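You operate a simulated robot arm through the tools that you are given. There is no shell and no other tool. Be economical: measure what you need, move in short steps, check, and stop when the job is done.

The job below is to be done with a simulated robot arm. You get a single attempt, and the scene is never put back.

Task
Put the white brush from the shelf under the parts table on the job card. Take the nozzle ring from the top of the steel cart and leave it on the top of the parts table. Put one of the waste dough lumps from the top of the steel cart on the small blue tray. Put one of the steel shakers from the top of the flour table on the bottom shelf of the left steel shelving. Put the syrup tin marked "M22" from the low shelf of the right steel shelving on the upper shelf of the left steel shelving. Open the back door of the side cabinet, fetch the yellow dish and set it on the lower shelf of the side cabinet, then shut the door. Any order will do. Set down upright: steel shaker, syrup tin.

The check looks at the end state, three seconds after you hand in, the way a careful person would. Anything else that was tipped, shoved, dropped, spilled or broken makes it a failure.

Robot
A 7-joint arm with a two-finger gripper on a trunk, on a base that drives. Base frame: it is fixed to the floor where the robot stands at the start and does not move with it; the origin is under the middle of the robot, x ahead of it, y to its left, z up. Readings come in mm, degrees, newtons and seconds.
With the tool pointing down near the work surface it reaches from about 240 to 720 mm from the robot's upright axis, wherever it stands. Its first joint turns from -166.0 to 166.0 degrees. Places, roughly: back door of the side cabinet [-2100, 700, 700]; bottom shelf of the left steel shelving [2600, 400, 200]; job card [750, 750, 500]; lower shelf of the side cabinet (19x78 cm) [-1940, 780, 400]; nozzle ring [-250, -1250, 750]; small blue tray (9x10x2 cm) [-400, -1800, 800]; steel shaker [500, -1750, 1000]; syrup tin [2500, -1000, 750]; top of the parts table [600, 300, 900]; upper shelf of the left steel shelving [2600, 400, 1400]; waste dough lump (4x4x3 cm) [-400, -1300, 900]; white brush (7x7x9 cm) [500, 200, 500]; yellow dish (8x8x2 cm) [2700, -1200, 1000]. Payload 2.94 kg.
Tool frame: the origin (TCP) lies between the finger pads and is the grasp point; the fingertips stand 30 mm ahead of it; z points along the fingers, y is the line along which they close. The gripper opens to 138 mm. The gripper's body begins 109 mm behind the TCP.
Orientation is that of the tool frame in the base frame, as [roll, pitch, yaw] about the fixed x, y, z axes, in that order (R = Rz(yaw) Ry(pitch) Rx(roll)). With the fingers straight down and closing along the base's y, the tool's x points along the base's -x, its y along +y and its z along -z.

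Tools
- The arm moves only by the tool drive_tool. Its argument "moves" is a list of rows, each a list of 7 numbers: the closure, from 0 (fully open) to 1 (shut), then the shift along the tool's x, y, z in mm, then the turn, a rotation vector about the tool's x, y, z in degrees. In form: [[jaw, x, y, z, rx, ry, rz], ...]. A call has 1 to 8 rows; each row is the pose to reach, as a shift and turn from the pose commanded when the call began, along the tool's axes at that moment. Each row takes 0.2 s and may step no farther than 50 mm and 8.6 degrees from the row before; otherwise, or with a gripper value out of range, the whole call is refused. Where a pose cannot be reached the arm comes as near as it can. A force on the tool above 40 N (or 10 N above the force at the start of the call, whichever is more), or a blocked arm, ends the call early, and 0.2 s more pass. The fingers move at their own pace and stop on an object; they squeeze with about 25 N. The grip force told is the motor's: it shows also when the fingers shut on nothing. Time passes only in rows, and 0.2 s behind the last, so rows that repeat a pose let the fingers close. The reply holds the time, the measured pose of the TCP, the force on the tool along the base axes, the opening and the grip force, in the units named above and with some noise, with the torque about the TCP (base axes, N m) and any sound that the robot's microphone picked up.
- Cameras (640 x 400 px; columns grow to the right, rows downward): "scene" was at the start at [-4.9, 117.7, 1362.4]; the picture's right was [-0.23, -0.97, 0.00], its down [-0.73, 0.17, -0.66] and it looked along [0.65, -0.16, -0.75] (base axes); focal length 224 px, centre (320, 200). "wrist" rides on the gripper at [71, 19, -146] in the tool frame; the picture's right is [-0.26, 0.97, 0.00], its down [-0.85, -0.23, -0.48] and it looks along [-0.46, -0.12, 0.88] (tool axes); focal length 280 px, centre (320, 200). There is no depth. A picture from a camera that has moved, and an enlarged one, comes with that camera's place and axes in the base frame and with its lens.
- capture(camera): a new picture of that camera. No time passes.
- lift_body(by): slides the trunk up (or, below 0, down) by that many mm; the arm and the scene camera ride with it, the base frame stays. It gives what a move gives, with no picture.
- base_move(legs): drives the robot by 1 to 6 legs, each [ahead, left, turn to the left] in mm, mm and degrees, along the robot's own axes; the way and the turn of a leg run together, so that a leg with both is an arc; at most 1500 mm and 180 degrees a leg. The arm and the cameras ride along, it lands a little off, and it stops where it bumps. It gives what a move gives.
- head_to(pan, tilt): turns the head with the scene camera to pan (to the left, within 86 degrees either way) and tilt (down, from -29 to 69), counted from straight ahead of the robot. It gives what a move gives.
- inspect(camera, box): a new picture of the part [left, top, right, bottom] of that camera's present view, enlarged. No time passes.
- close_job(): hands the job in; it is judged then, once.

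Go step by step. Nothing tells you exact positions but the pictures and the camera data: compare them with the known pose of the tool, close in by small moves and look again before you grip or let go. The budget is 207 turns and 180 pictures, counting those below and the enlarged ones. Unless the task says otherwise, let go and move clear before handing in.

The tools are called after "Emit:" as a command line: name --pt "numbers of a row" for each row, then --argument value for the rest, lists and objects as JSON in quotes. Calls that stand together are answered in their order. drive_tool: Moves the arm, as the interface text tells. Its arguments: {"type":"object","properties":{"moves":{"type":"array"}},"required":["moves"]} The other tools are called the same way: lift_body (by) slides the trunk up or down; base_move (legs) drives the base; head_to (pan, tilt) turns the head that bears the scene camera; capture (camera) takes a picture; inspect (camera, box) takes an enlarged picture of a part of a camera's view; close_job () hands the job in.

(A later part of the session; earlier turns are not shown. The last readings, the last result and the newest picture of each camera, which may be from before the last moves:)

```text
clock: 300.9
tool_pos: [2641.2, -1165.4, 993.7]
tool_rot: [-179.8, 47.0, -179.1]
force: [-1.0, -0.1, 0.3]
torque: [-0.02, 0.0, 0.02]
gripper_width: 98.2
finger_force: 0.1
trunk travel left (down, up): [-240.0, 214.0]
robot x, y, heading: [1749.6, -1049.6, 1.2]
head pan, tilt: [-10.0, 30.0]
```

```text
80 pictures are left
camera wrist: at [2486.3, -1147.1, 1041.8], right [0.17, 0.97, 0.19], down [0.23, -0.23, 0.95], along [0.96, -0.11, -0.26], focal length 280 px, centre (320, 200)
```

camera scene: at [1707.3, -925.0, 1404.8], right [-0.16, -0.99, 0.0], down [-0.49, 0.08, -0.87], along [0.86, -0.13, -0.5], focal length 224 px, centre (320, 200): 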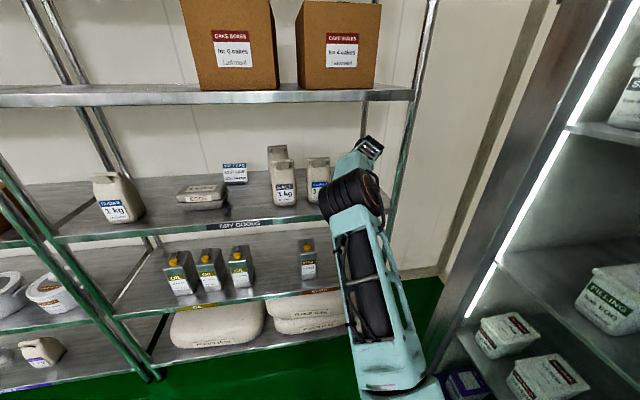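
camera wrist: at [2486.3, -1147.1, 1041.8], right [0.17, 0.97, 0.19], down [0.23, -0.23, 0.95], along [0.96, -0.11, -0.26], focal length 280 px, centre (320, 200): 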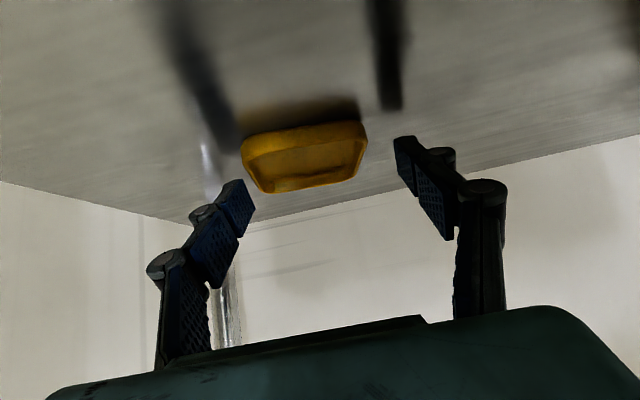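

Aligned laterally. A little deeper and lower, then close.

Emit:
drive_tool --pt "0.29 -5 -1 11.5 0 0 0" --pt "0.29 -2.5 -1 14 0 0 0"

Emit:
drive_tool --pt "0.4 0 0 0 0 0 0" --pt "0.6 0 0 0 0 0 0" --pt "0.6 0 0 0 0 0 0" --pt "0.6 0 0 0 0 0 0"

Emit:
capture --camera "wrist"

```text
clock: 301.5
tool_pos: [2653.0, -1166.4, 985.1]
tool_rot: [-179.8, 47.0, -179.0]
force: [0.0, 0.0, 0.1]
torque: [0.0, 0.02, 0.03]
gripper_width: 97.9
finger_force: 0.1
trunk travel left (down, up): [-240.0, 214.0]
robot x, y, heading: [1747.1, -1045.1, 0.9]
head pan, tilt: [-10.0, 30.0]
```

```text
clock: 302.5
tool_pos: [2652.4, -1164.9, 988.5]
tool_rot: [-179.8, 47.1, -179.0]
force: [1.3, 3.3, 7.6]
torque: [0.36, -0.09, 0.0]
gripper_width: 71.1
finger_force: 25.1
trunk travel left (down, up): [-240.0, 214.0]
robot x, y, heading: [1749.0, -1041.6, 0.9]
head pan, tilt: [-10.0, 30.0]
```

```text
79 pictures are left
camera wrist: at [2497.4, -1147.6, 1035.5], right [0.16, 0.97, 0.19], down [0.23, -0.22, 0.95], along [0.96, -0.11, -0.26], focal length 280 px, centre (320, 200)
```

wrist: 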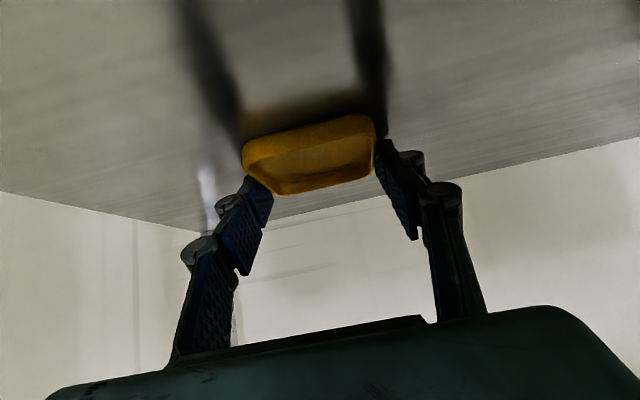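

Dish gripped. Lifting and retracting, first sideways away from STARCH.

Emit:
drive_tool --pt "0.6 -15 0 -13.6 0 0 0" --pt "0.6 -29 -2 -27 0 0 0" --pt "0.6 -29 -18 -27 0 0 0" --pt "0.6 -15 -18 -42 0 0 0" --pt "0.6 0 -18 -57 0 0 0"

Emit:
capture --camera "wrist"

```text
clock: 303.7
tool_pos: [2611.9, -1185.1, 1025.8]
tool_rot: [-179.8, 46.9, -178.9]
force: [0.0, 0.7, -0.2]
torque: [0.0, 0.0, -0.01]
gripper_width: 71.5
finger_force: 24.8
out of reach, approached as far as the arm can: row 3
trunk travel left (down, up): [-240.0, 214.0]
robot x, y, heading: [1748.3, -1042.3, 1.3]
head pan, tilt: [-10.0, 30.0]
```

```text
78 pictures are left
camera wrist: at [2456.5, -1166.7, 1074.1], right [0.17, 0.97, 0.19], down [0.23, -0.22, 0.95], along [0.96, -0.11, -0.26], focal length 280 px, centre (320, 200)
```

wrist: 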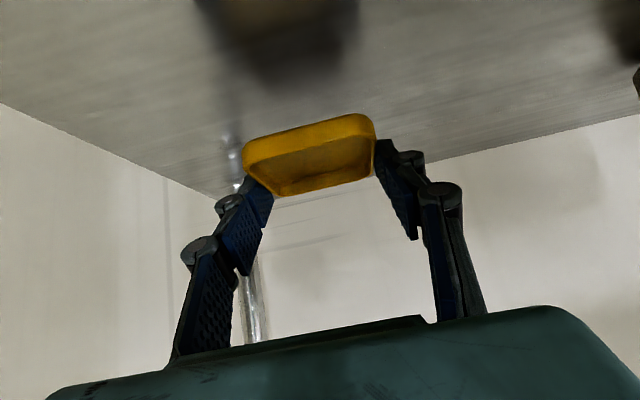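

Dish is held. I'll back out and set it temporarily at the front of the same shelf near y≈-777.

Emit:
base_move --legs '[[-350, 0, -1], [0, 405, 0]]'

Emit:
capture --camera "wrist"

Emit:
capture --camera "scene"

```text
clock: 309.6
tool_pos: [2255.5, -803.3, 1026.9]
tool_rot: [-179.8, 46.9, -179.8]
force: [1.0, 0.1, -1.0]
torque: [-0.01, 0.03, 0.0]
gripper_width: 71.2
finger_force: 25.1
trunk travel left (down, up): [-240.0, 214.0]
robot x, y, heading: [1399.9, -653.8, 0.5]
head pan, tilt: [-10.0, 30.0]
```

```text
77 pictures are left
camera wrist: at [2101.7, -782.9, 1073.9], right [0.18, 0.97, 0.19], down [0.23, -0.23, 0.95], along [0.96, -0.13, -0.26], focal length 280 px, centre (320, 200)
```

wrist: 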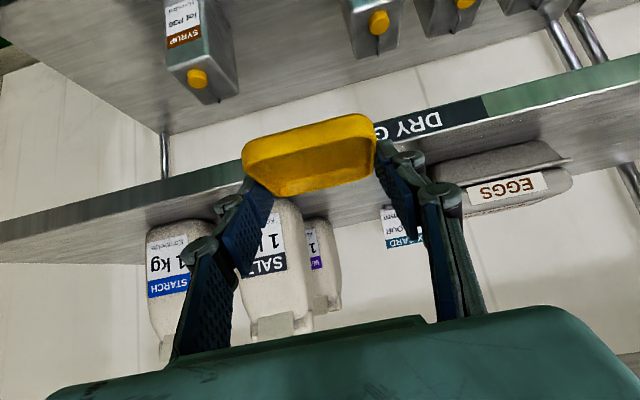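

```text
76 pictures are left
camera scene: at [1404.0, -530.3, 1404.8], right [-0.17, -0.99, 0.0], down [-0.49, 0.08, -0.87], along [0.85, -0.15, -0.5], focal length 224 px, centre (320, 200)
```

scene: 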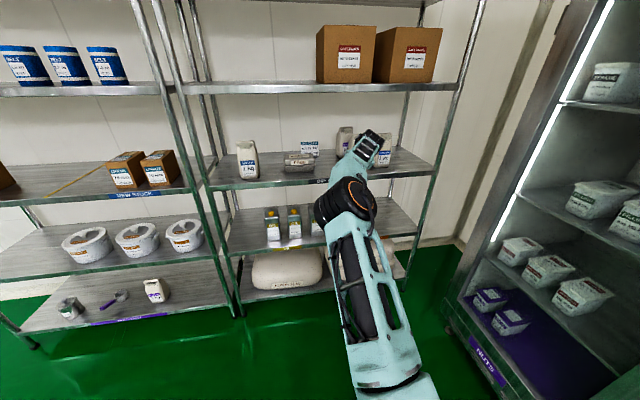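

Free gap is y −676…−854; I shift to y≈-765 and move in.

Emit:
base_move --legs '[[0, 36, -0.3], [175, 0, 0]]'

Emit:
capture --camera "wrist"

```text
clock: 311.7
tool_pos: [2429.1, -769.1, 1026.1]
tool_rot: [-179.6, 47.0, 179.9]
force: [0.0, 0.4, 0.1]
torque: [-0.01, 0.01, -0.01]
gripper_width: 71.3
finger_force: 24.3
trunk travel left (down, up): [-240.0, 214.0]
robot x, y, heading: [1566.9, -613.8, 0.2]
head pan, tilt: [-10.0, 30.0]
```

```text
75 pictures are left
camera wrist: at [2274.6, -748.2, 1073.8], right [0.18, 0.96, 0.19], down [0.23, -0.23, 0.95], along [0.96, -0.13, -0.26], focal length 280 px, centre (320, 200)
```

wrist: 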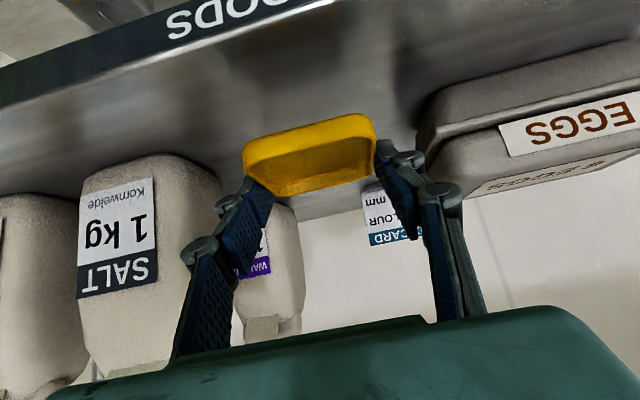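

Room is fine. Lowering to the shelf.

Emit:
drive_tool --pt "0.6 13 0 12 0 0 0" --pt "0.6 24.5 0 23 0 0 0"

Emit:
drive_tool --pt "0.6 2 0 2 0 0 0" --pt "0.6 4 0 4 0 0 0"

Emit:
capture --camera "wrist"

```text
clock: 312.3
tool_pos: [2430.0, -769.1, 992.7]
tool_rot: [-179.8, 46.9, 180.0]
force: [0.5, 0.2, 0.0]
torque: [-0.01, 0.0, -0.01]
gripper_width: 71.2
finger_force: 25.5
trunk travel left (down, up): [-240.0, 214.0]
robot x, y, heading: [1568.8, -609.9, 0.2]
head pan, tilt: [-10.0, 30.0]
```

```text
clock: 312.9
tool_pos: [2427.9, -767.9, 987.6]
tool_rot: [-179.7, 47.1, 179.9]
force: [0.4, 0.5, 3.2]
torque: [0.16, -0.07, -0.01]
gripper_width: 71.3
finger_force: 25.4
trunk travel left (down, up): [-240.0, 214.0]
robot x, y, heading: [1567.0, -611.6, 0.1]
head pan, tilt: [-10.0, 30.0]
```

```text
74 pictures are left
camera wrist: at [2274.3, -748.2, 1035.6], right [0.18, 0.96, 0.19], down [0.23, -0.23, 0.95], along [0.96, -0.13, -0.26], focal length 280 px, centre (320, 200)
```

wrist: 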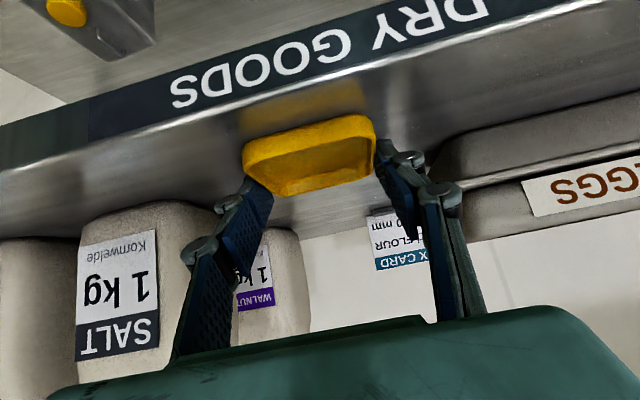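

Releasing the dish here (pose 2428,-768,988) and backing out.

Emit:
drive_tool --pt "0.45 -1 0 -1 0 0 0" --pt "0.3 -1 0 -1 0 0 0" --pt "0.3 -1 0 -1 0 0 0" --pt "0.3 -1 0 -1 0 0 0" --pt "0.3 25 0 -32 0 0 0" --pt "0.3 52 0 -64 0 0 0" --pt "0.3 79 0 -96 0 0 0"

Emit:
capture --camera "wrist"

```text
clock: 314.5
tool_pos: [2306.8, -769.1, 994.0]
tool_rot: [-179.8, 47.0, -180.0]
force: [0.4, 0.1, -0.2]
torque: [0.02, 0.0, 0.02]
gripper_width: 96.7
finger_force: 0.1
trunk travel left (down, up): [-240.0, 214.0]
robot x, y, heading: [1570.3, -613.8, 0.1]
head pan, tilt: [-10.0, 30.0]
```

```text
73 pictures are left
camera wrist: at [2151.2, -747.5, 1042.5], right [0.18, 0.97, 0.19], down [0.23, -0.23, 0.95], along [0.96, -0.13, -0.26], focal length 280 px, centre (320, 200)
```

wrist: 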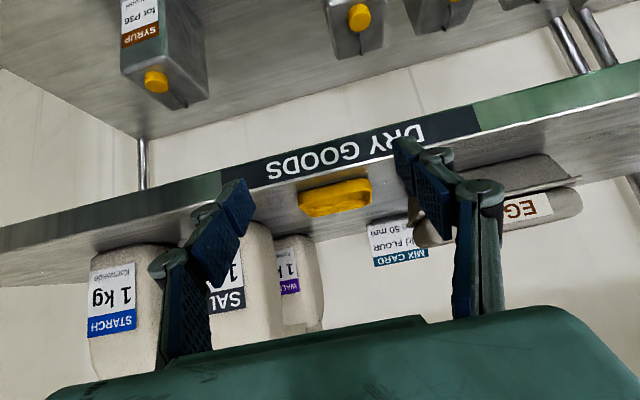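

Dish is parked. Now fetching the sugar bag from y≈-370.

Emit:
base_move --legs '[[0, 398, 0]]'

Emit:
drive_tool --pt "0.19 -22 0 -20 0 0 0" --pt "0.19 -43 0 -40 0 0 0"

Emit:
capture --camera "wrist"

```text
clock: 318.6
tool_pos: [2306.1, -364.2, 993.8]
tool_rot: [-179.7, 47.0, 179.9]
force: [-0.5, 0.2, -0.3]
torque: [0.01, -0.02, -0.01]
gripper_width: 96.5
finger_force: 0.0
trunk travel left (down, up): [-240.0, 214.0]
robot x, y, heading: [1572.2, -210.7, -0.2]
head pan, tilt: [-10.0, 30.0]
```

```text
clock: 319.2
tool_pos: [2306.0, -364.4, 1054.2]
tool_rot: [-179.8, 47.0, 179.8]
force: [-0.3, -0.7, 0.2]
torque: [0.03, -0.02, 0.0]
gripper_width: 111.7
finger_force: 0.0
trunk travel left (down, up): [-240.0, 214.0]
robot x, y, heading: [1572.7, -211.9, 0.0]
head pan, tilt: [-10.0, 30.0]
```

```text
72 pictures are left
camera wrist: at [2150.7, -344.0, 1101.7], right [0.18, 0.96, 0.19], down [0.23, -0.23, 0.95], along [0.96, -0.13, -0.26], focal length 280 px, centre (320, 200)
```

wrist: 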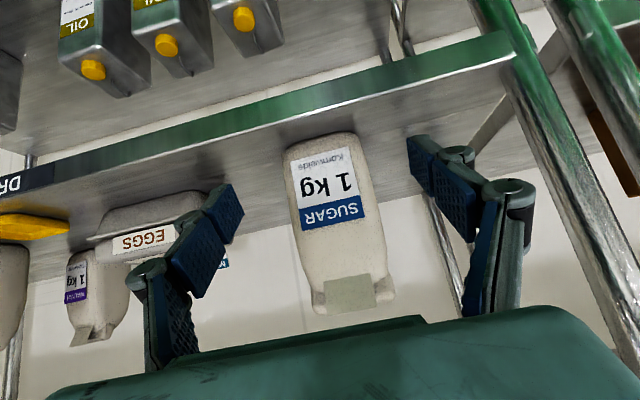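

Moving to the recorded sugar grasp pose.

Emit:
drive_tool --pt "0.19 -24 -6 26 0 0 0" --pt "0.19 -49 -6 52 0 0 0" --pt "0.19 -73 -6 78 0 0 0" --pt "0.19 -97.5 -6 105 0 0 0"

Emit:
drive_tool --pt "0.4 0 0 0 0 0 0" --pt "0.5 0 0 0 0 0 0" --pt "0.5 0 0 0 0 0 0" --pt "0.5 -15 0 -14 0 0 0" --pt "0.5 -29 0 -27.5 0 0 0"

Emit:
capture --camera "wrist"

```text
clock: 320.2
tool_pos: [2448.3, -373.3, 1051.3]
tool_rot: [-180.0, 46.8, 179.6]
force: [-0.5, 0.1, -0.1]
torque: [-0.02, -0.01, 0.02]
gripper_width: 111.4
finger_force: 0.0
trunk travel left (down, up): [-240.0, 214.0]
robot x, y, heading: [1568.3, -209.8, 0.3]
head pan, tilt: [-10.0, 30.0]
```

```text
clock: 321.4
tool_pos: [2443.7, -369.9, 1085.5]
tool_rot: [-179.9, 46.6, 179.9]
force: [-0.3, -0.1, -9.8]
torque: [-0.01, 0.05, -0.03]
gripper_width: 86.4
finger_force: 24.9
out of reach, approached as far as the arm can: row 5
trunk travel left (down, up): [-240.0, 214.0]
robot x, y, heading: [1564.3, -210.5, -0.2]
head pan, tilt: [-10.0, 30.0]
```

```text
71 pictures are left
camera wrist: at [2290.2, -349.8, 1134.2], right [0.18, 0.96, 0.19], down [0.23, -0.23, 0.94], along [0.95, -0.13, -0.27], focal length 280 px, centre (320, 200)
```

wrist: 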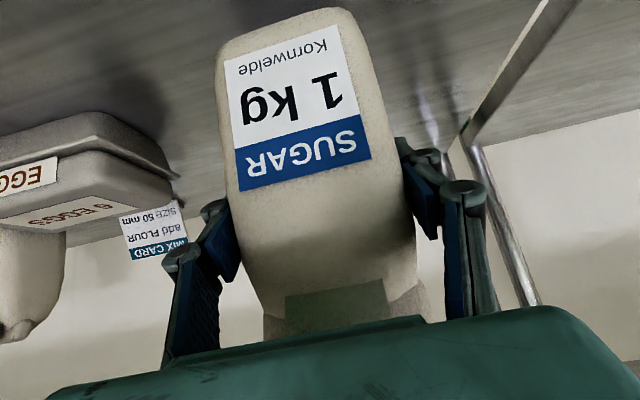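

Bag held. Returning it to its place: back, right 803 mm, then in.

Emit:
base_move --legs '[[-220, 0, 0], [0, -803, 0]]'

Emit:
drive_tool --pt "0.5 0 0 0 0 0 0"

Emit:
capture --camera "wrist"

```text
clock: 330.1
tool_pos: [2221.7, -1187.2, 1087.3]
tool_rot: [-179.8, 46.9, 179.4]
force: [0.8, 0.0, -10.0]
torque: [-0.02, 0.03, 0.02]
gripper_width: 86.3
finger_force: 24.6
trunk travel left (down, up): [-240.0, 214.0]
robot x, y, heading: [1347.0, -1016.2, -0.8]
head pan, tilt: [-10.0, 30.0]
```

```text
clock: 330.6
tool_pos: [2220.2, -1188.2, 1084.9]
tool_rot: [-179.8, 46.7, 179.2]
force: [-0.2, -0.4, -8.8]
torque: [0.0, 0.0, -0.02]
gripper_width: 86.0
finger_force: 24.4
trunk travel left (down, up): [-240.0, 214.0]
robot x, y, heading: [1346.1, -1019.8, -0.6]
head pan, tilt: [-10.0, 30.0]
```

```text
70 pictures are left
camera wrist: at [2067.5, -1165.4, 1134.1], right [0.19, 0.96, 0.19], down [0.23, -0.23, 0.94], along [0.95, -0.14, -0.27], focal length 280 px, centre (320, 200)
```

wrist: 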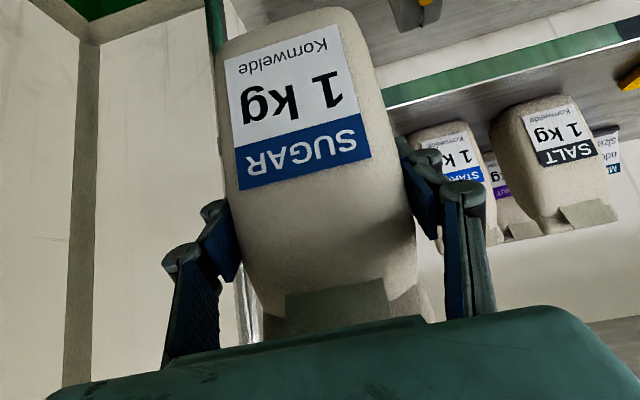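

Correcting heading and y, then moving in.

Emit:
base_move --legs '[[0, 4, 0.7], [200, 0, 0]]'

Emit:
capture --camera "wrist"

Emit:
capture --camera "scene"

```text
clock: 332.5
tool_pos: [2421.0, -1173.5, 1086.3]
tool_rot: [-179.8, 46.8, 179.9]
force: [-0.6, 0.3, -10.9]
torque: [-0.02, 0.01, -0.01]
gripper_width: 86.2
finger_force: 24.6
trunk travel left (down, up): [-240.0, 214.0]
robot x, y, heading: [1548.5, -1015.2, -0.0]
head pan, tilt: [-10.0, 30.0]
```

```text
69 pictures are left
camera wrist: at [2267.3, -1153.6, 1134.5], right [0.18, 0.96, 0.19], down [0.23, -0.23, 0.95], along [0.95, -0.13, -0.27], focal length 280 px, centre (320, 200)
```

wrist: 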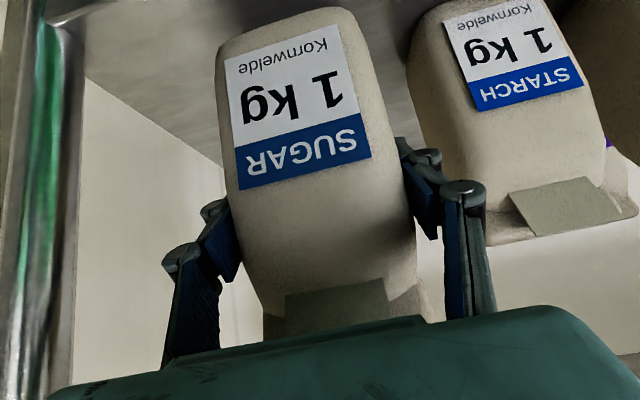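

```text
68 pictures are left
camera scene: at [1556.0, -892.4, 1404.8], right [-0.17, -0.98, 0.0], down [-0.49, 0.09, -0.87], along [0.85, -0.15, -0.5], focal length 224 px, centre (320, 200)
```

scene: 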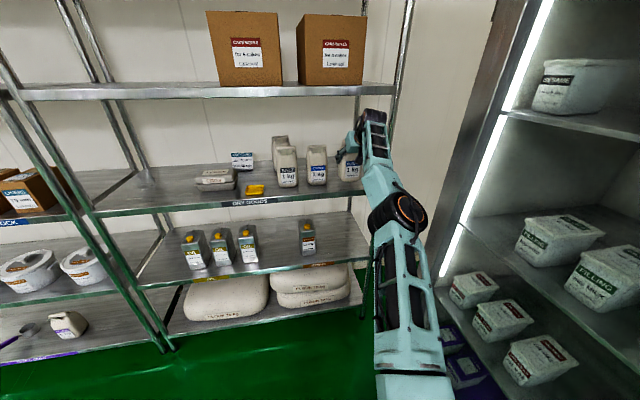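

y matches; the last 58 mm forward, then lower.

Emit:
base_move --legs '[[58, 0, 0]]'

Emit:
drive_tool --pt "0.5 11 0 10 0 0 0" --pt "0.5 21 0 20 0 0 0"

Emit:
drive_tool --pt "0.5 1.5 0 1.4 0 0 0" --pt "0.5 3 0 2.8 0 0 0"

```text
clock: 333.4
tool_pos: [2480.3, -1174.6, 1085.0]
tool_rot: [-179.8, 46.8, 179.9]
force: [0.6, 0.2, -9.8]
torque: [-0.02, -0.02, 0.01]
gripper_width: 86.2
finger_force: 24.9
trunk travel left (down, up): [-240.0, 214.0]
robot x, y, heading: [1607.1, -1015.1, -0.1]
head pan, tilt: [-10.0, 30.0]
```

```text
clock: 334.0
tool_pos: [2486.6, -1175.6, 1060.1]
tool_rot: [-179.8, 46.7, 180.0]
force: [-0.2, 0.4, -9.5]
torque: [0.01, -0.02, 0.03]
gripper_width: 86.4
finger_force: 24.8
out of reach, approached as far as the arm can: row 1, 2
trunk travel left (down, up): [-240.0, 214.0]
robot x, y, heading: [1606.8, -1011.4, -0.0]
head pan, tilt: [-10.0, 30.0]
```

```text
clock: 334.6
tool_pos: [2488.4, -1176.1, 1054.6]
tool_rot: [-179.9, 46.7, 179.9]
force: [-0.1, -0.9, -10.0]
torque: [0.02, -0.01, -0.02]
gripper_width: 86.2
finger_force: 25.0
trunk travel left (down, up): [-240.0, 214.0]
robot x, y, heading: [1604.4, -1011.4, 0.3]
head pan, tilt: [-10.0, 30.0]
```

x crept to 2488; pulling back 8 mm and continuing down.

Emit:
drive_tool --pt "0.5 6 2 -6 0 0 0" --pt "0.5 7.5 2 -4.5 0 0 0"

Emit:
drive_tool --pt "0.5 1.5 0 1.4 0 0 0" --pt "0.5 2.2 0 2 0 0 0"

Emit:
capture --camera "wrist"

```text
clock: 335.2
tool_pos: [2487.7, -1176.4, 1055.1]
tool_rot: [-179.7, 46.6, 180.0]
force: [-0.6, -0.3, -10.1]
torque: [-0.02, 0.02, 0.01]
gripper_width: 86.1
finger_force: 24.7
out of reach, approached as far as the arm can: row 1, 2
trunk travel left (down, up): [-240.0, 214.0]
robot x, y, heading: [1604.5, -1013.6, 0.1]
head pan, tilt: [-10.0, 30.0]
```

```text
clock: 335.8
tool_pos: [2490.0, -1176.9, 1053.1]
tool_rot: [-179.9, 46.7, 179.9]
force: [-0.1, 0.7, -9.1]
torque: [-0.04, -0.03, -0.03]
gripper_width: 86.1
finger_force: 25.6
trunk travel left (down, up): [-240.0, 214.0]
robot x, y, heading: [1605.0, -1012.3, -0.3]
head pan, tilt: [-10.0, 30.0]
```

```text
67 pictures are left
camera wrist: at [2334.8, -1156.5, 1102.3], right [0.18, 0.96, 0.19], down [0.24, -0.23, 0.94], along [0.95, -0.13, -0.27], focal length 280 px, centre (320, 200)
```

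wrist: 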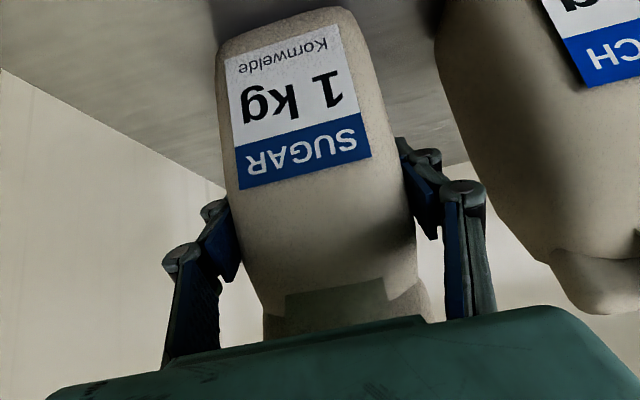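

The arm is at its reach limit, so I'll trim with the base and lower with the trunk.

Emit:
base_move --legs '[[-10, 3, 0]]'

Emit:
lift_body --by -2

Emit:
lift_body --by -2

```text
clock: 336.6
tool_pos: [2478.4, -1173.6, 1053.9]
tool_rot: [-179.7, 46.6, 179.8]
force: [0.3, 0.1, -10.1]
torque: [-0.01, 0.03, 0.0]
gripper_width: 86.6
finger_force: 24.9
trunk travel left (down, up): [-240.0, 214.0]
robot x, y, heading: [1594.1, -1012.0, 0.0]
head pan, tilt: [-10.0, 30.0]
```

```text
clock: 337.1
tool_pos: [2477.7, -1174.9, 1052.8]
tool_rot: [-179.9, 46.7, 179.8]
force: [2.7, -1.7, -0.5]
torque: [0.23, -0.19, 0.01]
gripper_width: 86.2
finger_force: 24.7
trunk travel left (down, up): [-238.0, 216.0]
robot x, y, heading: [1590.5, -1007.7, -0.2]
head pan, tilt: [-10.0, 30.0]
```

```text
clock: 337.6
tool_pos: [2477.5, -1174.2, 1053.5]
tool_rot: [-179.9, 46.8, 179.9]
force: [6.1, -1.3, 7.4]
torque: [0.24, 0.03, -0.12]
gripper_width: 86.3
finger_force: 25.5
trunk travel left (down, up): [-236.0, 218.0]
robot x, y, heading: [1590.8, -1011.2, -0.1]
head pan, tilt: [-10.0, 30.0]
```

Bag is back within 2 mm. Opening and backing straight out by base.

Emit:
drive_tool --pt "0.4 0 0 0 0 0 0" --pt "0.19 0 0 0 0 0 0" --pt "0.19 0 0 0 0 0 0" --pt "0.19 0 0 0 0 0 0"

Emit:
base_move --legs '[[-200, 0, 0]]'

Emit:
capture --camera "wrist"

Emit:
capture --camera "scene"

```text
clock: 338.6
tool_pos: [2478.3, -1174.6, 1049.9]
tool_rot: [-179.8, 46.6, 179.9]
force: [-0.2, -0.3, 0.7]
torque: [-0.01, -0.01, 0.01]
gripper_width: 111.8
finger_force: 0.1
trunk travel left (down, up): [-236.0, 218.0]
robot x, y, heading: [1597.5, -1008.0, -0.1]
head pan, tilt: [-10.0, 30.0]
```

```text
clock: 340.2
tool_pos: [2276.8, -1173.8, 1050.9]
tool_rot: [-179.8, 46.7, 179.9]
force: [0.2, -0.1, -0.1]
torque: [0.02, -0.01, -0.03]
gripper_width: 111.6
finger_force: 0.0
trunk travel left (down, up): [-236.0, 218.0]
robot x, y, heading: [1391.6, -1006.8, -0.0]
head pan, tilt: [-10.0, 30.0]
```

```text
66 pictures are left
camera wrist: at [2121.2, -1153.3, 1099.4], right [0.18, 0.96, 0.19], down [0.24, -0.23, 0.94], along [0.95, -0.13, -0.27], focal length 280 px, centre (320, 200)
```

wrist: 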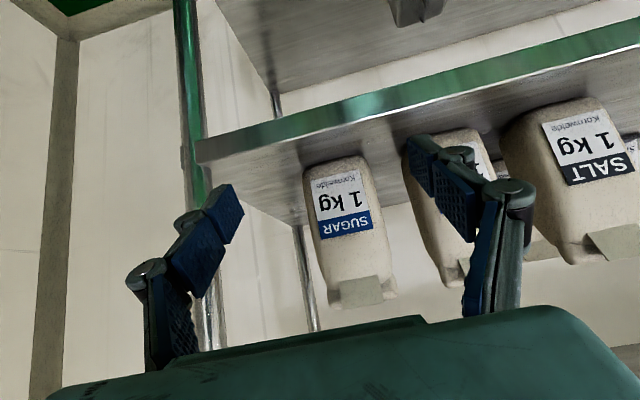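

```text
65 pictures are left
camera scene: at [1399.7, -889.2, 1400.8], right [-0.17, -0.98, 0.0], down [-0.49, 0.09, -0.87], along [0.85, -0.15, -0.5], focal length 224 px, centre (320, 200)
```

scene: 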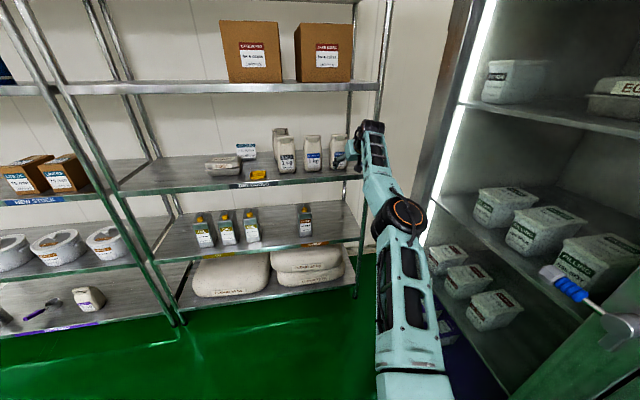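

Sugar is back in place and the dish waits at the shelf front. Next the cart: I'll retract the arm and drive along the corridor to the cart's far (-x) side, which gives reach to all its items.

Emit:
drive_tool --pt "0 32 0 -34 0 0 0" --pt "0 64 0 -69 0 0 0" --pt "0 96 0 -103 0 0 0" --pt "0 129 0 -138 0 0 0" --pt "0 161 0 -172 0 0 0" --pt "0 193 0 -207 0 0 0" --pt "0 222 0 -238 0 0 0"

Emit:
base_move --legs '[[0, 305, 0], [-1150, 0, 0], [-1150, 0, 0], [0, 0, -45]]'

Emit:
head_to --pan 0 --tilt 45

Emit:
capture --camera "scene"

```text
clock: 341.8
tool_pos: [2185.2, -1229.8, 1193.7]
tool_rot: [-179.9, 46.1, 179.8]
force: [-0.2, -0.6, -0.3]
torque: [0.03, -0.01, 0.06]
gripper_width: 137.9
finger_force: 0.0
out of reach, approached as far as the arm can: row 1, 2, 3, 4, 5, 6, 7
trunk travel left (down, up): [-236.0, 218.0]
robot x, y, heading: [1391.6, -1011.2, 0.3]
head pan, tilt: [-10.0, 30.0]
```

```text
clock: 358.1
tool_pos: [-484.1, -1427.7, 1193.7]
tool_rot: [180.0, 45.9, 136.1]
force: [0.9, 0.6, 0.4]
torque: [-0.02, 0.0, 0.0]
gripper_width: 137.9
finger_force: 0.2
trunk travel left (down, up): [-236.0, 218.0]
robot x, y, heading: [-908.9, -721.7, -43.5]
head pan, tilt: [-10.0, 30.0]
```

```text
clock: 358.9
tool_pos: [-483.9, -1427.5, 1193.5]
tool_rot: [180.0, 46.1, 136.1]
force: [-1.5, 1.0, -0.5]
torque: [-0.02, -0.03, -0.02]
gripper_width: 138.1
finger_force: 0.1
trunk travel left (down, up): [-236.0, 218.0]
robot x, y, heading: [-906.8, -718.4, -43.4]
head pan, tilt: [0.0, 45.0]
```

```text
64 pictures are left
camera scene: at [-813.1, -622.2, 1378.3], right [-0.69, -0.72, 0.0], down [-0.51, 0.49, -0.71], along [0.51, -0.49, -0.71], focal length 224 px, centre (320, 200)
```

scene: 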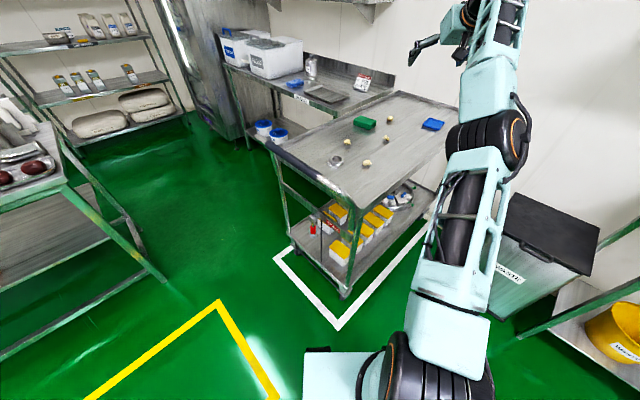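

The cart top is about z 840: ring ≈(-306,-1206), dough lumps e.g. ≈(-408,-1430), blue tray ≈(-429,-1790). I'll point the tool down and park beside the cart facing +x.

Emit:
drive_tool --pt "0 40 10 -11 0 6.3 0" --pt "0 81 20 -22 0 12.6 0" --pt "0 121 30 -33 0 18.9 0" --pt "0 161 40 -44 0 25.2 0" --pt "0 201 50 -54 0 31.5 0" --pt "0 242 60 -65 0 37.8 0" --pt "0 282 70 -76 0 44 0"

Emit:
base_move --legs '[[0, 0, 43.4], [-45, 0, 0], [0, -620, 0]]'

Emit:
capture --camera "wrist"

Emit:
head_to --pan -20 --tilt 45

Emit:
capture --camera "scene"

```text
clock: 360.5
tool_pos: [-548.6, -1272.6, 1110.0]
tool_rot: [180.0, 4.0, 135.7]
force: [0.9, 0.0, 0.3]
torque: [-0.05, -0.01, -0.02]
gripper_width: 137.8
finger_force: 0.0
out of reach, approached as far as the arm can: row 1, 2, 3, 4, 5, 6, 7
trunk travel left (down, up): [-236.0, 218.0]
robot x, y, heading: [-907.0, -719.5, -43.7]
head pan, tilt: [0.0, 45.0]
```

```text
clock: 368.1
tool_pos: [-302.9, -1436.4, 1108.3]
tool_rot: [179.9, 4.1, -180.0]
force: [-0.6, 0.3, 0.6]
torque: [0.01, 0.03, -0.02]
gripper_width: 137.9
finger_force: 0.0
trunk travel left (down, up): [-236.0, 218.0]
robot x, y, heading: [-946.2, -1290.4, 0.4]
head pan, tilt: [0.0, 45.0]
stopped in leg 3: the robot was blocked; the commanded pose is now the measured one
```

```text
63 pictures are left
camera wrist: at [-383.4, -1417.3, 1249.5], right [0.26, 0.96, 0.02], down [0.81, -0.23, 0.53], along [0.52, -0.12, -0.85], focal length 280 px, centre (320, 200)
```

wrist: 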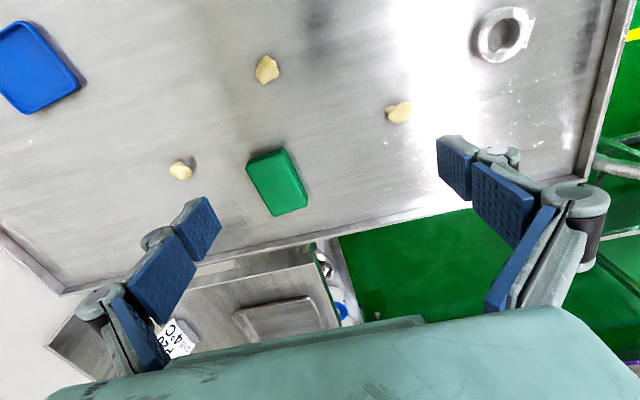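

```text
clock: 368.9
tool_pos: [-303.1, -1438.1, 1109.3]
tool_rot: [179.9, 4.0, -179.9]
force: [0.4, 0.4, 0.2]
torque: [-0.02, 0.01, 0.01]
gripper_width: 137.9
finger_force: 0.0
trunk travel left (down, up): [-236.0, 218.0]
robot x, y, heading: [-943.5, -1289.0, 0.4]
head pan, tilt: [-20.0, 45.0]
```

```text
62 pictures are left
camera scene: at [-952.3, -1180.5, 1378.2], right [-0.33, -0.94, 0.0], down [-0.67, 0.24, -0.71], along [0.67, -0.24, -0.71], focal length 224 px, centre (320, 200)
```

scene: 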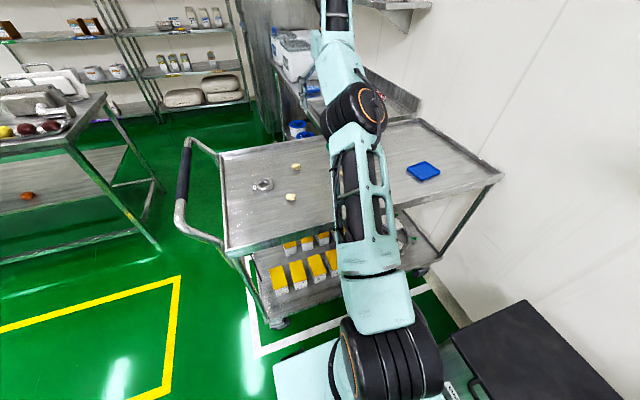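

The base touched near the bin; I'll back off 30 mm. Then I move the (vertical) tool over the dough lump near (-349,-1487).

Emit:
base_move --legs '[[0, 30, 0]]'

Emit:
drive_tool --pt "0.3 11 -20 37 0 1 0" --pt "0.3 23 -40 75 0 2 0" --pt "0.3 34 -60 112 0 3 0" --pt "0.3 46 -79 150 0 4 0"

Emit:
capture --camera "wrist"

```text
clock: 369.9
tool_pos: [-302.9, -1406.0, 1108.6]
tool_rot: [179.9, 4.1, 179.9]
force: [0.2, 0.3, 0.1]
torque: [0.02, -0.03, -0.02]
gripper_width: 137.9
finger_force: 0.0
trunk travel left (down, up): [-236.0, 218.0]
robot x, y, heading: [-946.8, -1256.9, 0.5]
head pan, tilt: [-20.0, 45.0]
```

```text
clock: 370.9
tool_pos: [-337.7, -1487.4, 955.5]
tool_rot: [179.9, 0.0, -179.9]
force: [-0.1, -0.2, 0.0]
torque: [0.01, -0.07, 0.04]
gripper_width: 96.5
finger_force: 0.0
trunk travel left (down, up): [-236.0, 218.0]
robot x, y, heading: [-948.8, -1257.0, 0.6]
head pan, tilt: [-20.0, 45.0]
```

```text
61 pictures are left
camera wrist: at [-408.7, -1467.8, 1101.8], right [0.26, 0.96, 0.0], down [0.85, -0.23, 0.48], along [0.46, -0.12, -0.88], focal length 280 px, centre (320, 200)
```

wrist: 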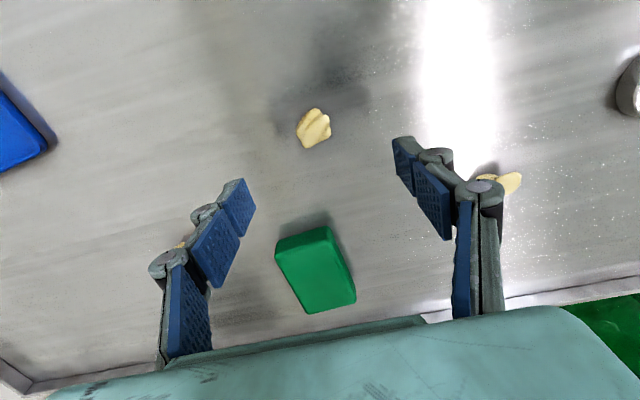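

The lump is at (-348,-1490), cart surface ≈ z 825. Descending to z≈862 and gripping.

Emit:
drive_tool --pt "0.4 5 -1 46 0 0 0" --pt "0.4 10 -3 91 0 0 0"

Emit:
capture --camera "wrist"

```text
clock: 371.4
tool_pos: [-348.2, -1489.5, 865.9]
tool_rot: [-180.0, 0.3, 180.0]
force: [2.0, 0.2, 13.3]
torque: [0.07, -0.01, -0.13]
gripper_width: 82.2
finger_force: 0.7
trunk travel left (down, up): [-236.0, 218.0]
robot x, y, heading: [-947.9, -1255.2, 0.4]
head pan, tilt: [-20.0, 45.0]
```

```text
60 pictures are left
camera wrist: at [-420.2, -1469.1, 1012.1], right [0.26, 0.97, 0.0], down [0.85, -0.23, 0.48], along [0.46, -0.13, -0.88], focal length 280 px, centre (320, 200)
```

wrist: 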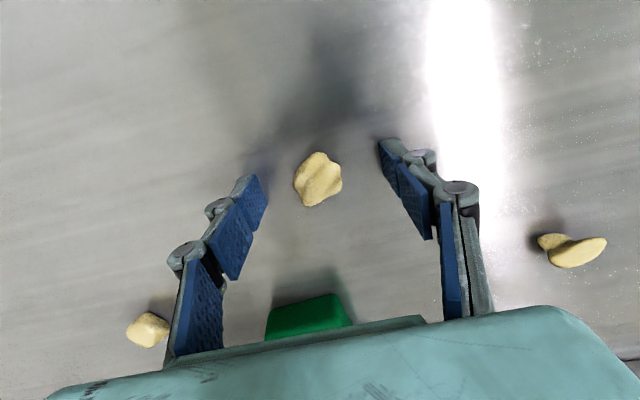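

Fingertips just touched the surface (≈ z 836). Raising 7 mm and closing.

Emit:
drive_tool --pt "0.4 1 0 -7 0 0 0" --pt "0.6 1 0 -7 0 0 0" --pt "0.9 1 0 -7 0 0 0" --pt "0.9 1 0 -7 0 0 0" --pt "0.9 1 0 -7 0 0 0" --pt "0.9 1 0 -7 0 0 0"

Emit:
drive_tool --pt "0.9 0 0 -45 0 0 0" --pt "0.9 0 0 -90 0 0 0"

Emit:
capture --camera "wrist"

```text
clock: 372.9
tool_pos: [-349.6, -1488.9, 869.6]
tool_rot: [179.9, 0.0, 180.0]
force: [-0.7, -0.4, 0.2]
torque: [0.0, -0.02, -0.01]
gripper_width: 28.1
finger_force: 25.2
trunk travel left (down, up): [-236.0, 218.0]
robot x, y, heading: [-949.7, -1255.7, 0.5]
head pan, tilt: [-20.0, 45.0]
```

```text
clock: 373.4
tool_pos: [-350.2, -1492.1, 960.1]
tool_rot: [179.9, -0.1, 179.9]
force: [0.6, 0.0, 0.0]
torque: [-0.02, 0.02, -0.04]
gripper_width: 27.9
finger_force: 24.7
trunk travel left (down, up): [-236.0, 218.0]
robot x, y, heading: [-949.0, -1256.4, 0.3]
head pan, tilt: [-20.0, 45.0]
```

```text
59 pictures are left
camera wrist: at [-420.7, -1471.9, 1106.8], right [0.26, 0.96, 0.0], down [0.85, -0.23, 0.47], along [0.46, -0.12, -0.88], focal length 280 px, centre (320, 200)
```

wrist: 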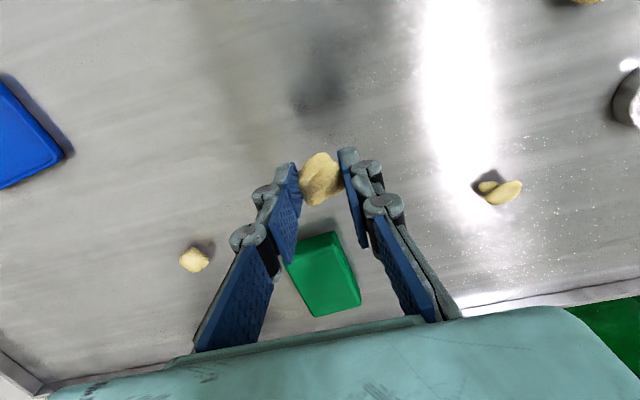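

Dough held. Moving the base ahead 65 mm to bring the tray within reach, then over the tray.

Emit:
base_move --legs '[[65, 0, 0]]'

Emit:
drive_tool --pt "0.9 22 -42 0 0 0 0" --pt "0.9 44 -84 0 0 0 0" --pt "0.9 66 -126 0 0 0 0" --pt "0.9 88 -168 0 0 0 0" --pt "0.9 110 -210 0 0 0 0" --pt "0.9 132 -252 0 0 0 0" --pt "0.9 154 -294 0 0 0 0"

Emit:
capture --camera "wrist"

```text
clock: 374.4
tool_pos: [-284.0, -1490.3, 960.1]
tool_rot: [179.9, 0.0, 179.9]
force: [-0.8, 0.8, 0.0]
torque: [-0.02, -0.03, 0.0]
gripper_width: 28.0
finger_force: 25.2
trunk travel left (down, up): [-236.0, 218.0]
robot x, y, heading: [-882.7, -1259.6, 0.5]
head pan, tilt: [-20.0, 45.0]
```

```text
clock: 376.0
tool_pos: [-440.5, -1784.7, 958.3]
tool_rot: [179.8, 0.0, -180.0]
force: [0.5, -0.1, 0.3]
torque: [-0.03, 0.04, -0.01]
gripper_width: 27.8
finger_force: 24.9
trunk travel left (down, up): [-236.0, 218.0]
robot x, y, heading: [-880.0, -1255.6, 0.8]
head pan, tilt: [-20.0, 45.0]
```

```text
58 pictures are left
camera wrist: at [-510.6, -1766.3, 1105.0], right [0.26, 0.96, 0.0], down [0.85, -0.23, 0.47], along [0.46, -0.12, -0.88], focal length 280 px, centre (320, 200)
```

wrist: 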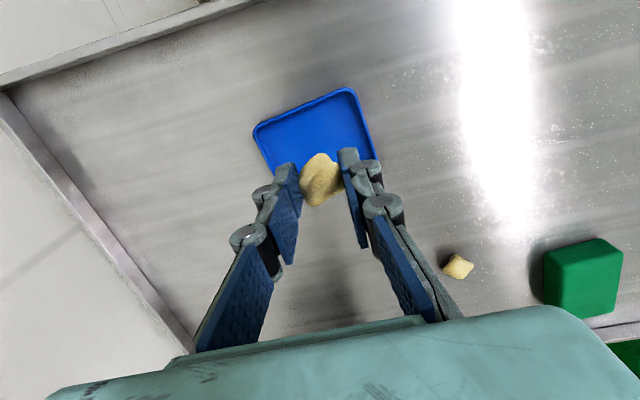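

The dough is above the tray centre (-439,-1789). Lowering to just above the tray floor.

Emit:
drive_tool --pt "0.9 0 -3 40 0 0 0" --pt "0.9 0 -3 78 0 0 0"

Emit:
capture --camera "wrist"

```text
clock: 376.6
tool_pos: [-440.2, -1787.9, 879.3]
tool_rot: [179.9, 0.0, 179.9]
force: [-0.7, 0.7, 0.7]
torque: [0.0, 0.0, -0.02]
gripper_width: 27.6
finger_force: 24.9
trunk travel left (down, up): [-236.0, 218.0]
robot x, y, heading: [-883.1, -1254.8, 0.5]
head pan, tilt: [-20.0, 45.0]
```

```text
57 pictures are left
camera wrist: at [-510.5, -1768.1, 1026.0], right [0.26, 0.96, 0.0], down [0.85, -0.23, 0.48], along [0.46, -0.12, -0.88], focal length 280 px, centre (320, 200)
```

wrist: 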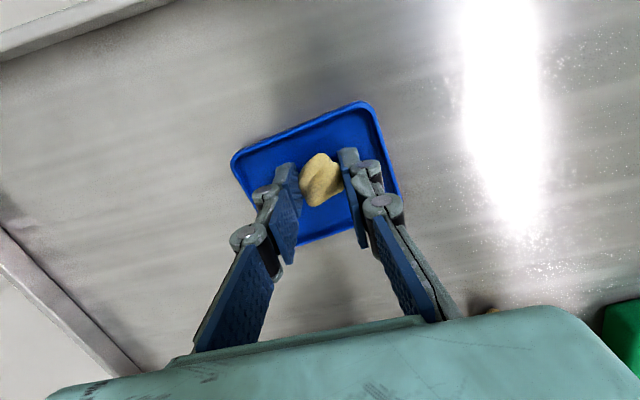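

Inside the tray's outline. Lowering 3 mm more, opening just enough (to ~52 mm), and rising.

Emit:
drive_tool --pt "0.9 0 0 3 0 0 0" --pt "0.62 0 0 3 0 0 0" --pt "0.62 0 0 3 0 0 0" --pt "0.62 0 0 -40 0 0 0" --pt "0.62 0 0 -85 0 0 0"

Emit:
capture --camera "wrist"

```text
clock: 377.8
tool_pos: [-440.6, -1787.4, 966.9]
tool_rot: [179.9, 0.0, 180.0]
force: [0.0, 0.0, 0.1]
torque: [0.04, 0.05, 0.02]
gripper_width: 52.5
finger_force: 0.1
trunk travel left (down, up): [-236.0, 218.0]
robot x, y, heading: [-881.0, -1257.6, 0.5]
head pan, tilt: [-20.0, 45.0]
```

```text
56 pictures are left
camera wrist: at [-510.9, -1768.2, 1114.0], right [0.26, 0.96, 0.0], down [0.85, -0.23, 0.48], along [0.46, -0.12, -0.88], focal length 280 px, centre (320, 200)
```

wrist: 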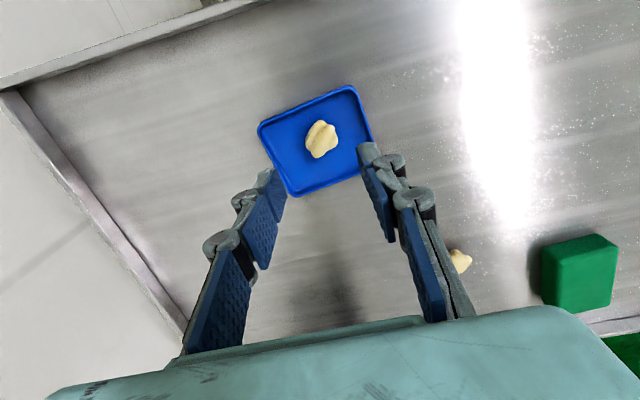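

Dough is on the tray. Moving over to the nozzle ring.

Emit:
drive_tool --pt "0.4 -11 48.5 0 0 0 0" --pt "0.4 -22 97 0 0 0 0" --pt "0.4 -33 145.5 0 0 0 0" --pt "0.4 -44 194 0 0 0 0" --pt "0.4 -55 242.5 0 0 0 0" --pt "0.4 -66 291 0 0 0 0" --pt "0.4 -77 339.5 0 0 0 0" --pt "0.4 -88 388 0 0 0 0"

Emit:
drive_tool --pt "0.2 -11 48.5 0 0 0 0" --pt "0.2 -22 97 0 0 0 0" --pt "0.2 -33 145.5 0 0 0 0" --pt "0.2 -44 193 0 0 0 0"

Emit:
capture --camera "wrist"

```text
clock: 379.6
tool_pos: [-349.9, -1397.7, 967.5]
tool_rot: [179.9, 0.0, 179.8]
force: [-0.1, 0.0, -0.6]
torque: [0.03, 0.03, 0.04]
gripper_width: 82.9
finger_force: 0.1
trunk travel left (down, up): [-236.0, 218.0]
robot x, y, heading: [-878.6, -1256.2, 0.4]
head pan, tilt: [-20.0, 45.0]
```

```text
clock: 380.6
tool_pos: [-304.7, -1205.7, 967.7]
tool_rot: [179.9, 0.0, 179.9]
force: [-0.7, 0.0, -0.1]
torque: [0.03, 0.04, 0.05]
gripper_width: 110.4
finger_force: 0.1
trunk travel left (down, up): [-236.0, 218.0]
robot x, y, heading: [-878.7, -1258.6, 0.3]
head pan, tilt: [-20.0, 45.0]
```

```text
55 pictures are left
camera wrist: at [-375.3, -1185.9, 1113.3], right [0.26, 0.96, 0.0], down [0.85, -0.23, 0.47], along [0.46, -0.12, -0.88], focal length 280 px, centre (320, 200)
```

wrist: 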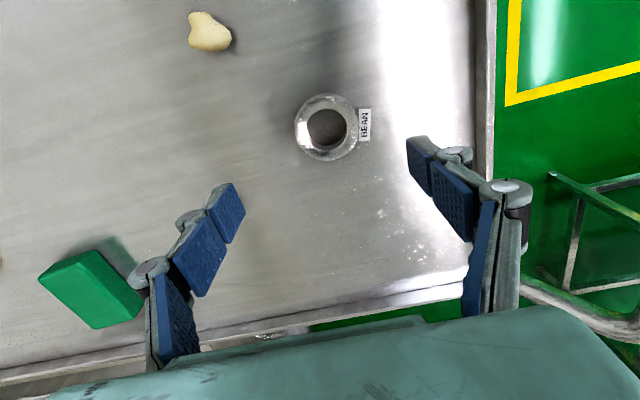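

The ring (≈62 mm, centre (-310,-1196)) has a tag on its +y side, so I'll rotate the jaws ~70° to grip across the other direction.

Emit:
drive_tool --pt "0.2 1 2 0 0 0 8.5" --pt "0.2 2 4 0 0 0 17" --pt "0.2 3 6 0 0 0 25.5" --pt "0.2 4 8 0 0 0 34" --pt "0.2 5 10 0 0 0 42.5" --pt "0.2 5 10 0 0 0 51" --pt "0.2 5 10 0 0 0 59.5" --pt "0.2 5 10 0 0 0 68"

Emit:
capture --camera "wrist"

```text
clock: 382.4
tool_pos: [-454.3, -1323.1, 941.5]
tool_rot: [179.4, -0.2, 113.4]
force: [-0.8, 0.2, -0.5]
torque: [0.02, 0.02, -0.04]
gripper_width: 110.3
finger_force: 0.1
out of reach, approached as far as the arm can: row 4, 5, 6, 7, 8
trunk travel left (down, up): [-236.0, 218.0]
robot x, y, heading: [-882.1, -1257.0, 0.5]
head pan, tilt: [-20.0, 45.0]
```

```text
54 pictures are left
camera wrist: at [-465.7, -1251.2, 1088.4], right [0.99, 0.14, 0.01], down [0.12, -0.87, 0.47], along [0.07, -0.47, -0.88], focal length 280 px, centre (320, 200)
```

wrist: 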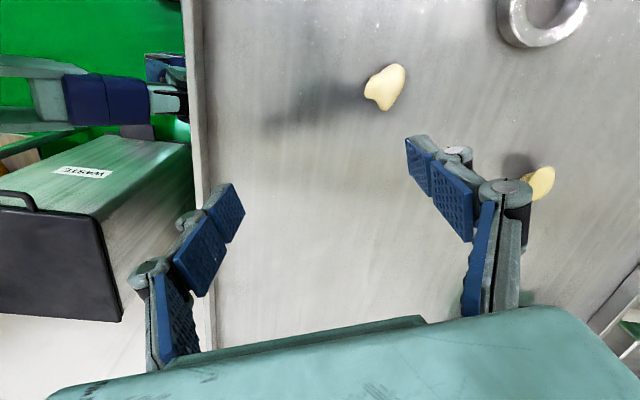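

That direction hits a joint limit. I'll rotate back, and instead approach the ring from the cart's handle side facing -y, so the jaws close along x.

Emit:
drive_tool --pt "0.2 0 0 0 0 0 -8.5" --pt "0.2 0 0 0 0 0 -17" --pt "0.2 0 0 0 0 0 -25.5" --pt "0.2 0 0 0 0 0 -34" --pt "0.2 0 0 0 0 0 -42.5" --pt "0.2 0 0 0 0 0 -51" --pt "0.2 0 0 0 0 0 -59.5" --pt "0.2 0 0 0 0 0 -68"

Emit:
lift_body --by 150

Emit:
base_move --legs '[[0, 640, 0]]'

```text
clock: 384.2
tool_pos: [-452.7, -1320.7, 941.2]
tool_rot: [-180.0, -0.1, -179.9]
force: [0.2, -0.2, 0.9]
torque: [-0.01, 0.01, 0.0]
gripper_width: 110.3
finger_force: 0.0
trunk travel left (down, up): [-236.0, 218.0]
robot x, y, heading: [-881.3, -1259.0, 0.4]
head pan, tilt: [-20.0, 45.0]
```

```text
clock: 386.0
tool_pos: [-454.0, -1321.5, 1092.4]
tool_rot: [179.9, 0.0, 179.9]
force: [-0.7, 0.0, 0.4]
torque: [-0.02, 0.0, 0.0]
gripper_width: 110.2
finger_force: 0.0
trunk travel left (down, up): [-386.0, 68.0]
robot x, y, heading: [-881.8, -1260.4, 0.4]
head pan, tilt: [-20.0, 45.0]
```

```text
clock: 392.0
tool_pos: [-454.8, -698.5, 1092.3]
tool_rot: [179.8, -0.1, 178.8]
force: [0.8, 0.3, -1.0]
torque: [0.0, 0.02, -0.02]
gripper_width: 110.6
finger_force: 0.0
trunk travel left (down, up): [-386.0, 68.0]
robot x, y, heading: [-882.4, -626.3, -0.7]
head pan, tilt: [-20.0, 45.0]
```

Driving to face the cart from its handle side.

Emit:
base_move --legs '[[644, 0, 0], [0, 0, -89.3]]'

Emit:
drive_tool --pt "0.2 -45 0 0 0 0 0" --pt "0.2 -90 0 0 0 0 0" --pt "0.2 -130 0 0 0 0 0"

Emit:
capture --camera "wrist"

```text
clock: 399.3
tool_pos: [-287.4, -1060.5, 1092.8]
tool_rot: [179.9, 0.0, 92.2]
force: [-0.2, 0.2, 0.2]
torque: [0.0, 0.0, 0.04]
gripper_width: 110.3
finger_force: 0.1
trunk travel left (down, up): [-386.0, 68.0]
robot x, y, heading: [-237.1, -627.2, -87.3]
head pan, tilt: [-20.0, 45.0]
```

```text
clock: 400.1
tool_pos: [-281.4, -1189.2, 1093.5]
tool_rot: [179.9, -0.1, 92.1]
force: [0.6, 0.8, -0.3]
torque: [-0.01, 0.01, 0.0]
gripper_width: 110.4
finger_force: 0.0
trunk travel left (down, up): [-386.0, 68.0]
robot x, y, heading: [-241.2, -628.2, -87.4]
head pan, tilt: [-20.0, 45.0]
```

```text
53 pictures are left
camera wrist: at [-264.9, -1117.9, 1239.1], right [0.97, -0.23, 0.0], down [-0.2, -0.86, 0.47], along [-0.11, -0.46, -0.88], focal length 280 px, centre (320, 200)
```

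wrist: 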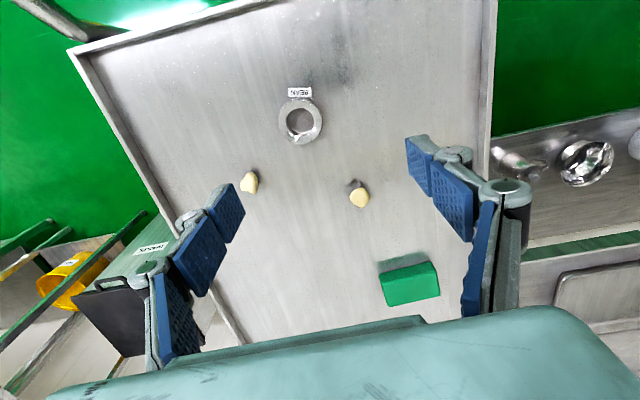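

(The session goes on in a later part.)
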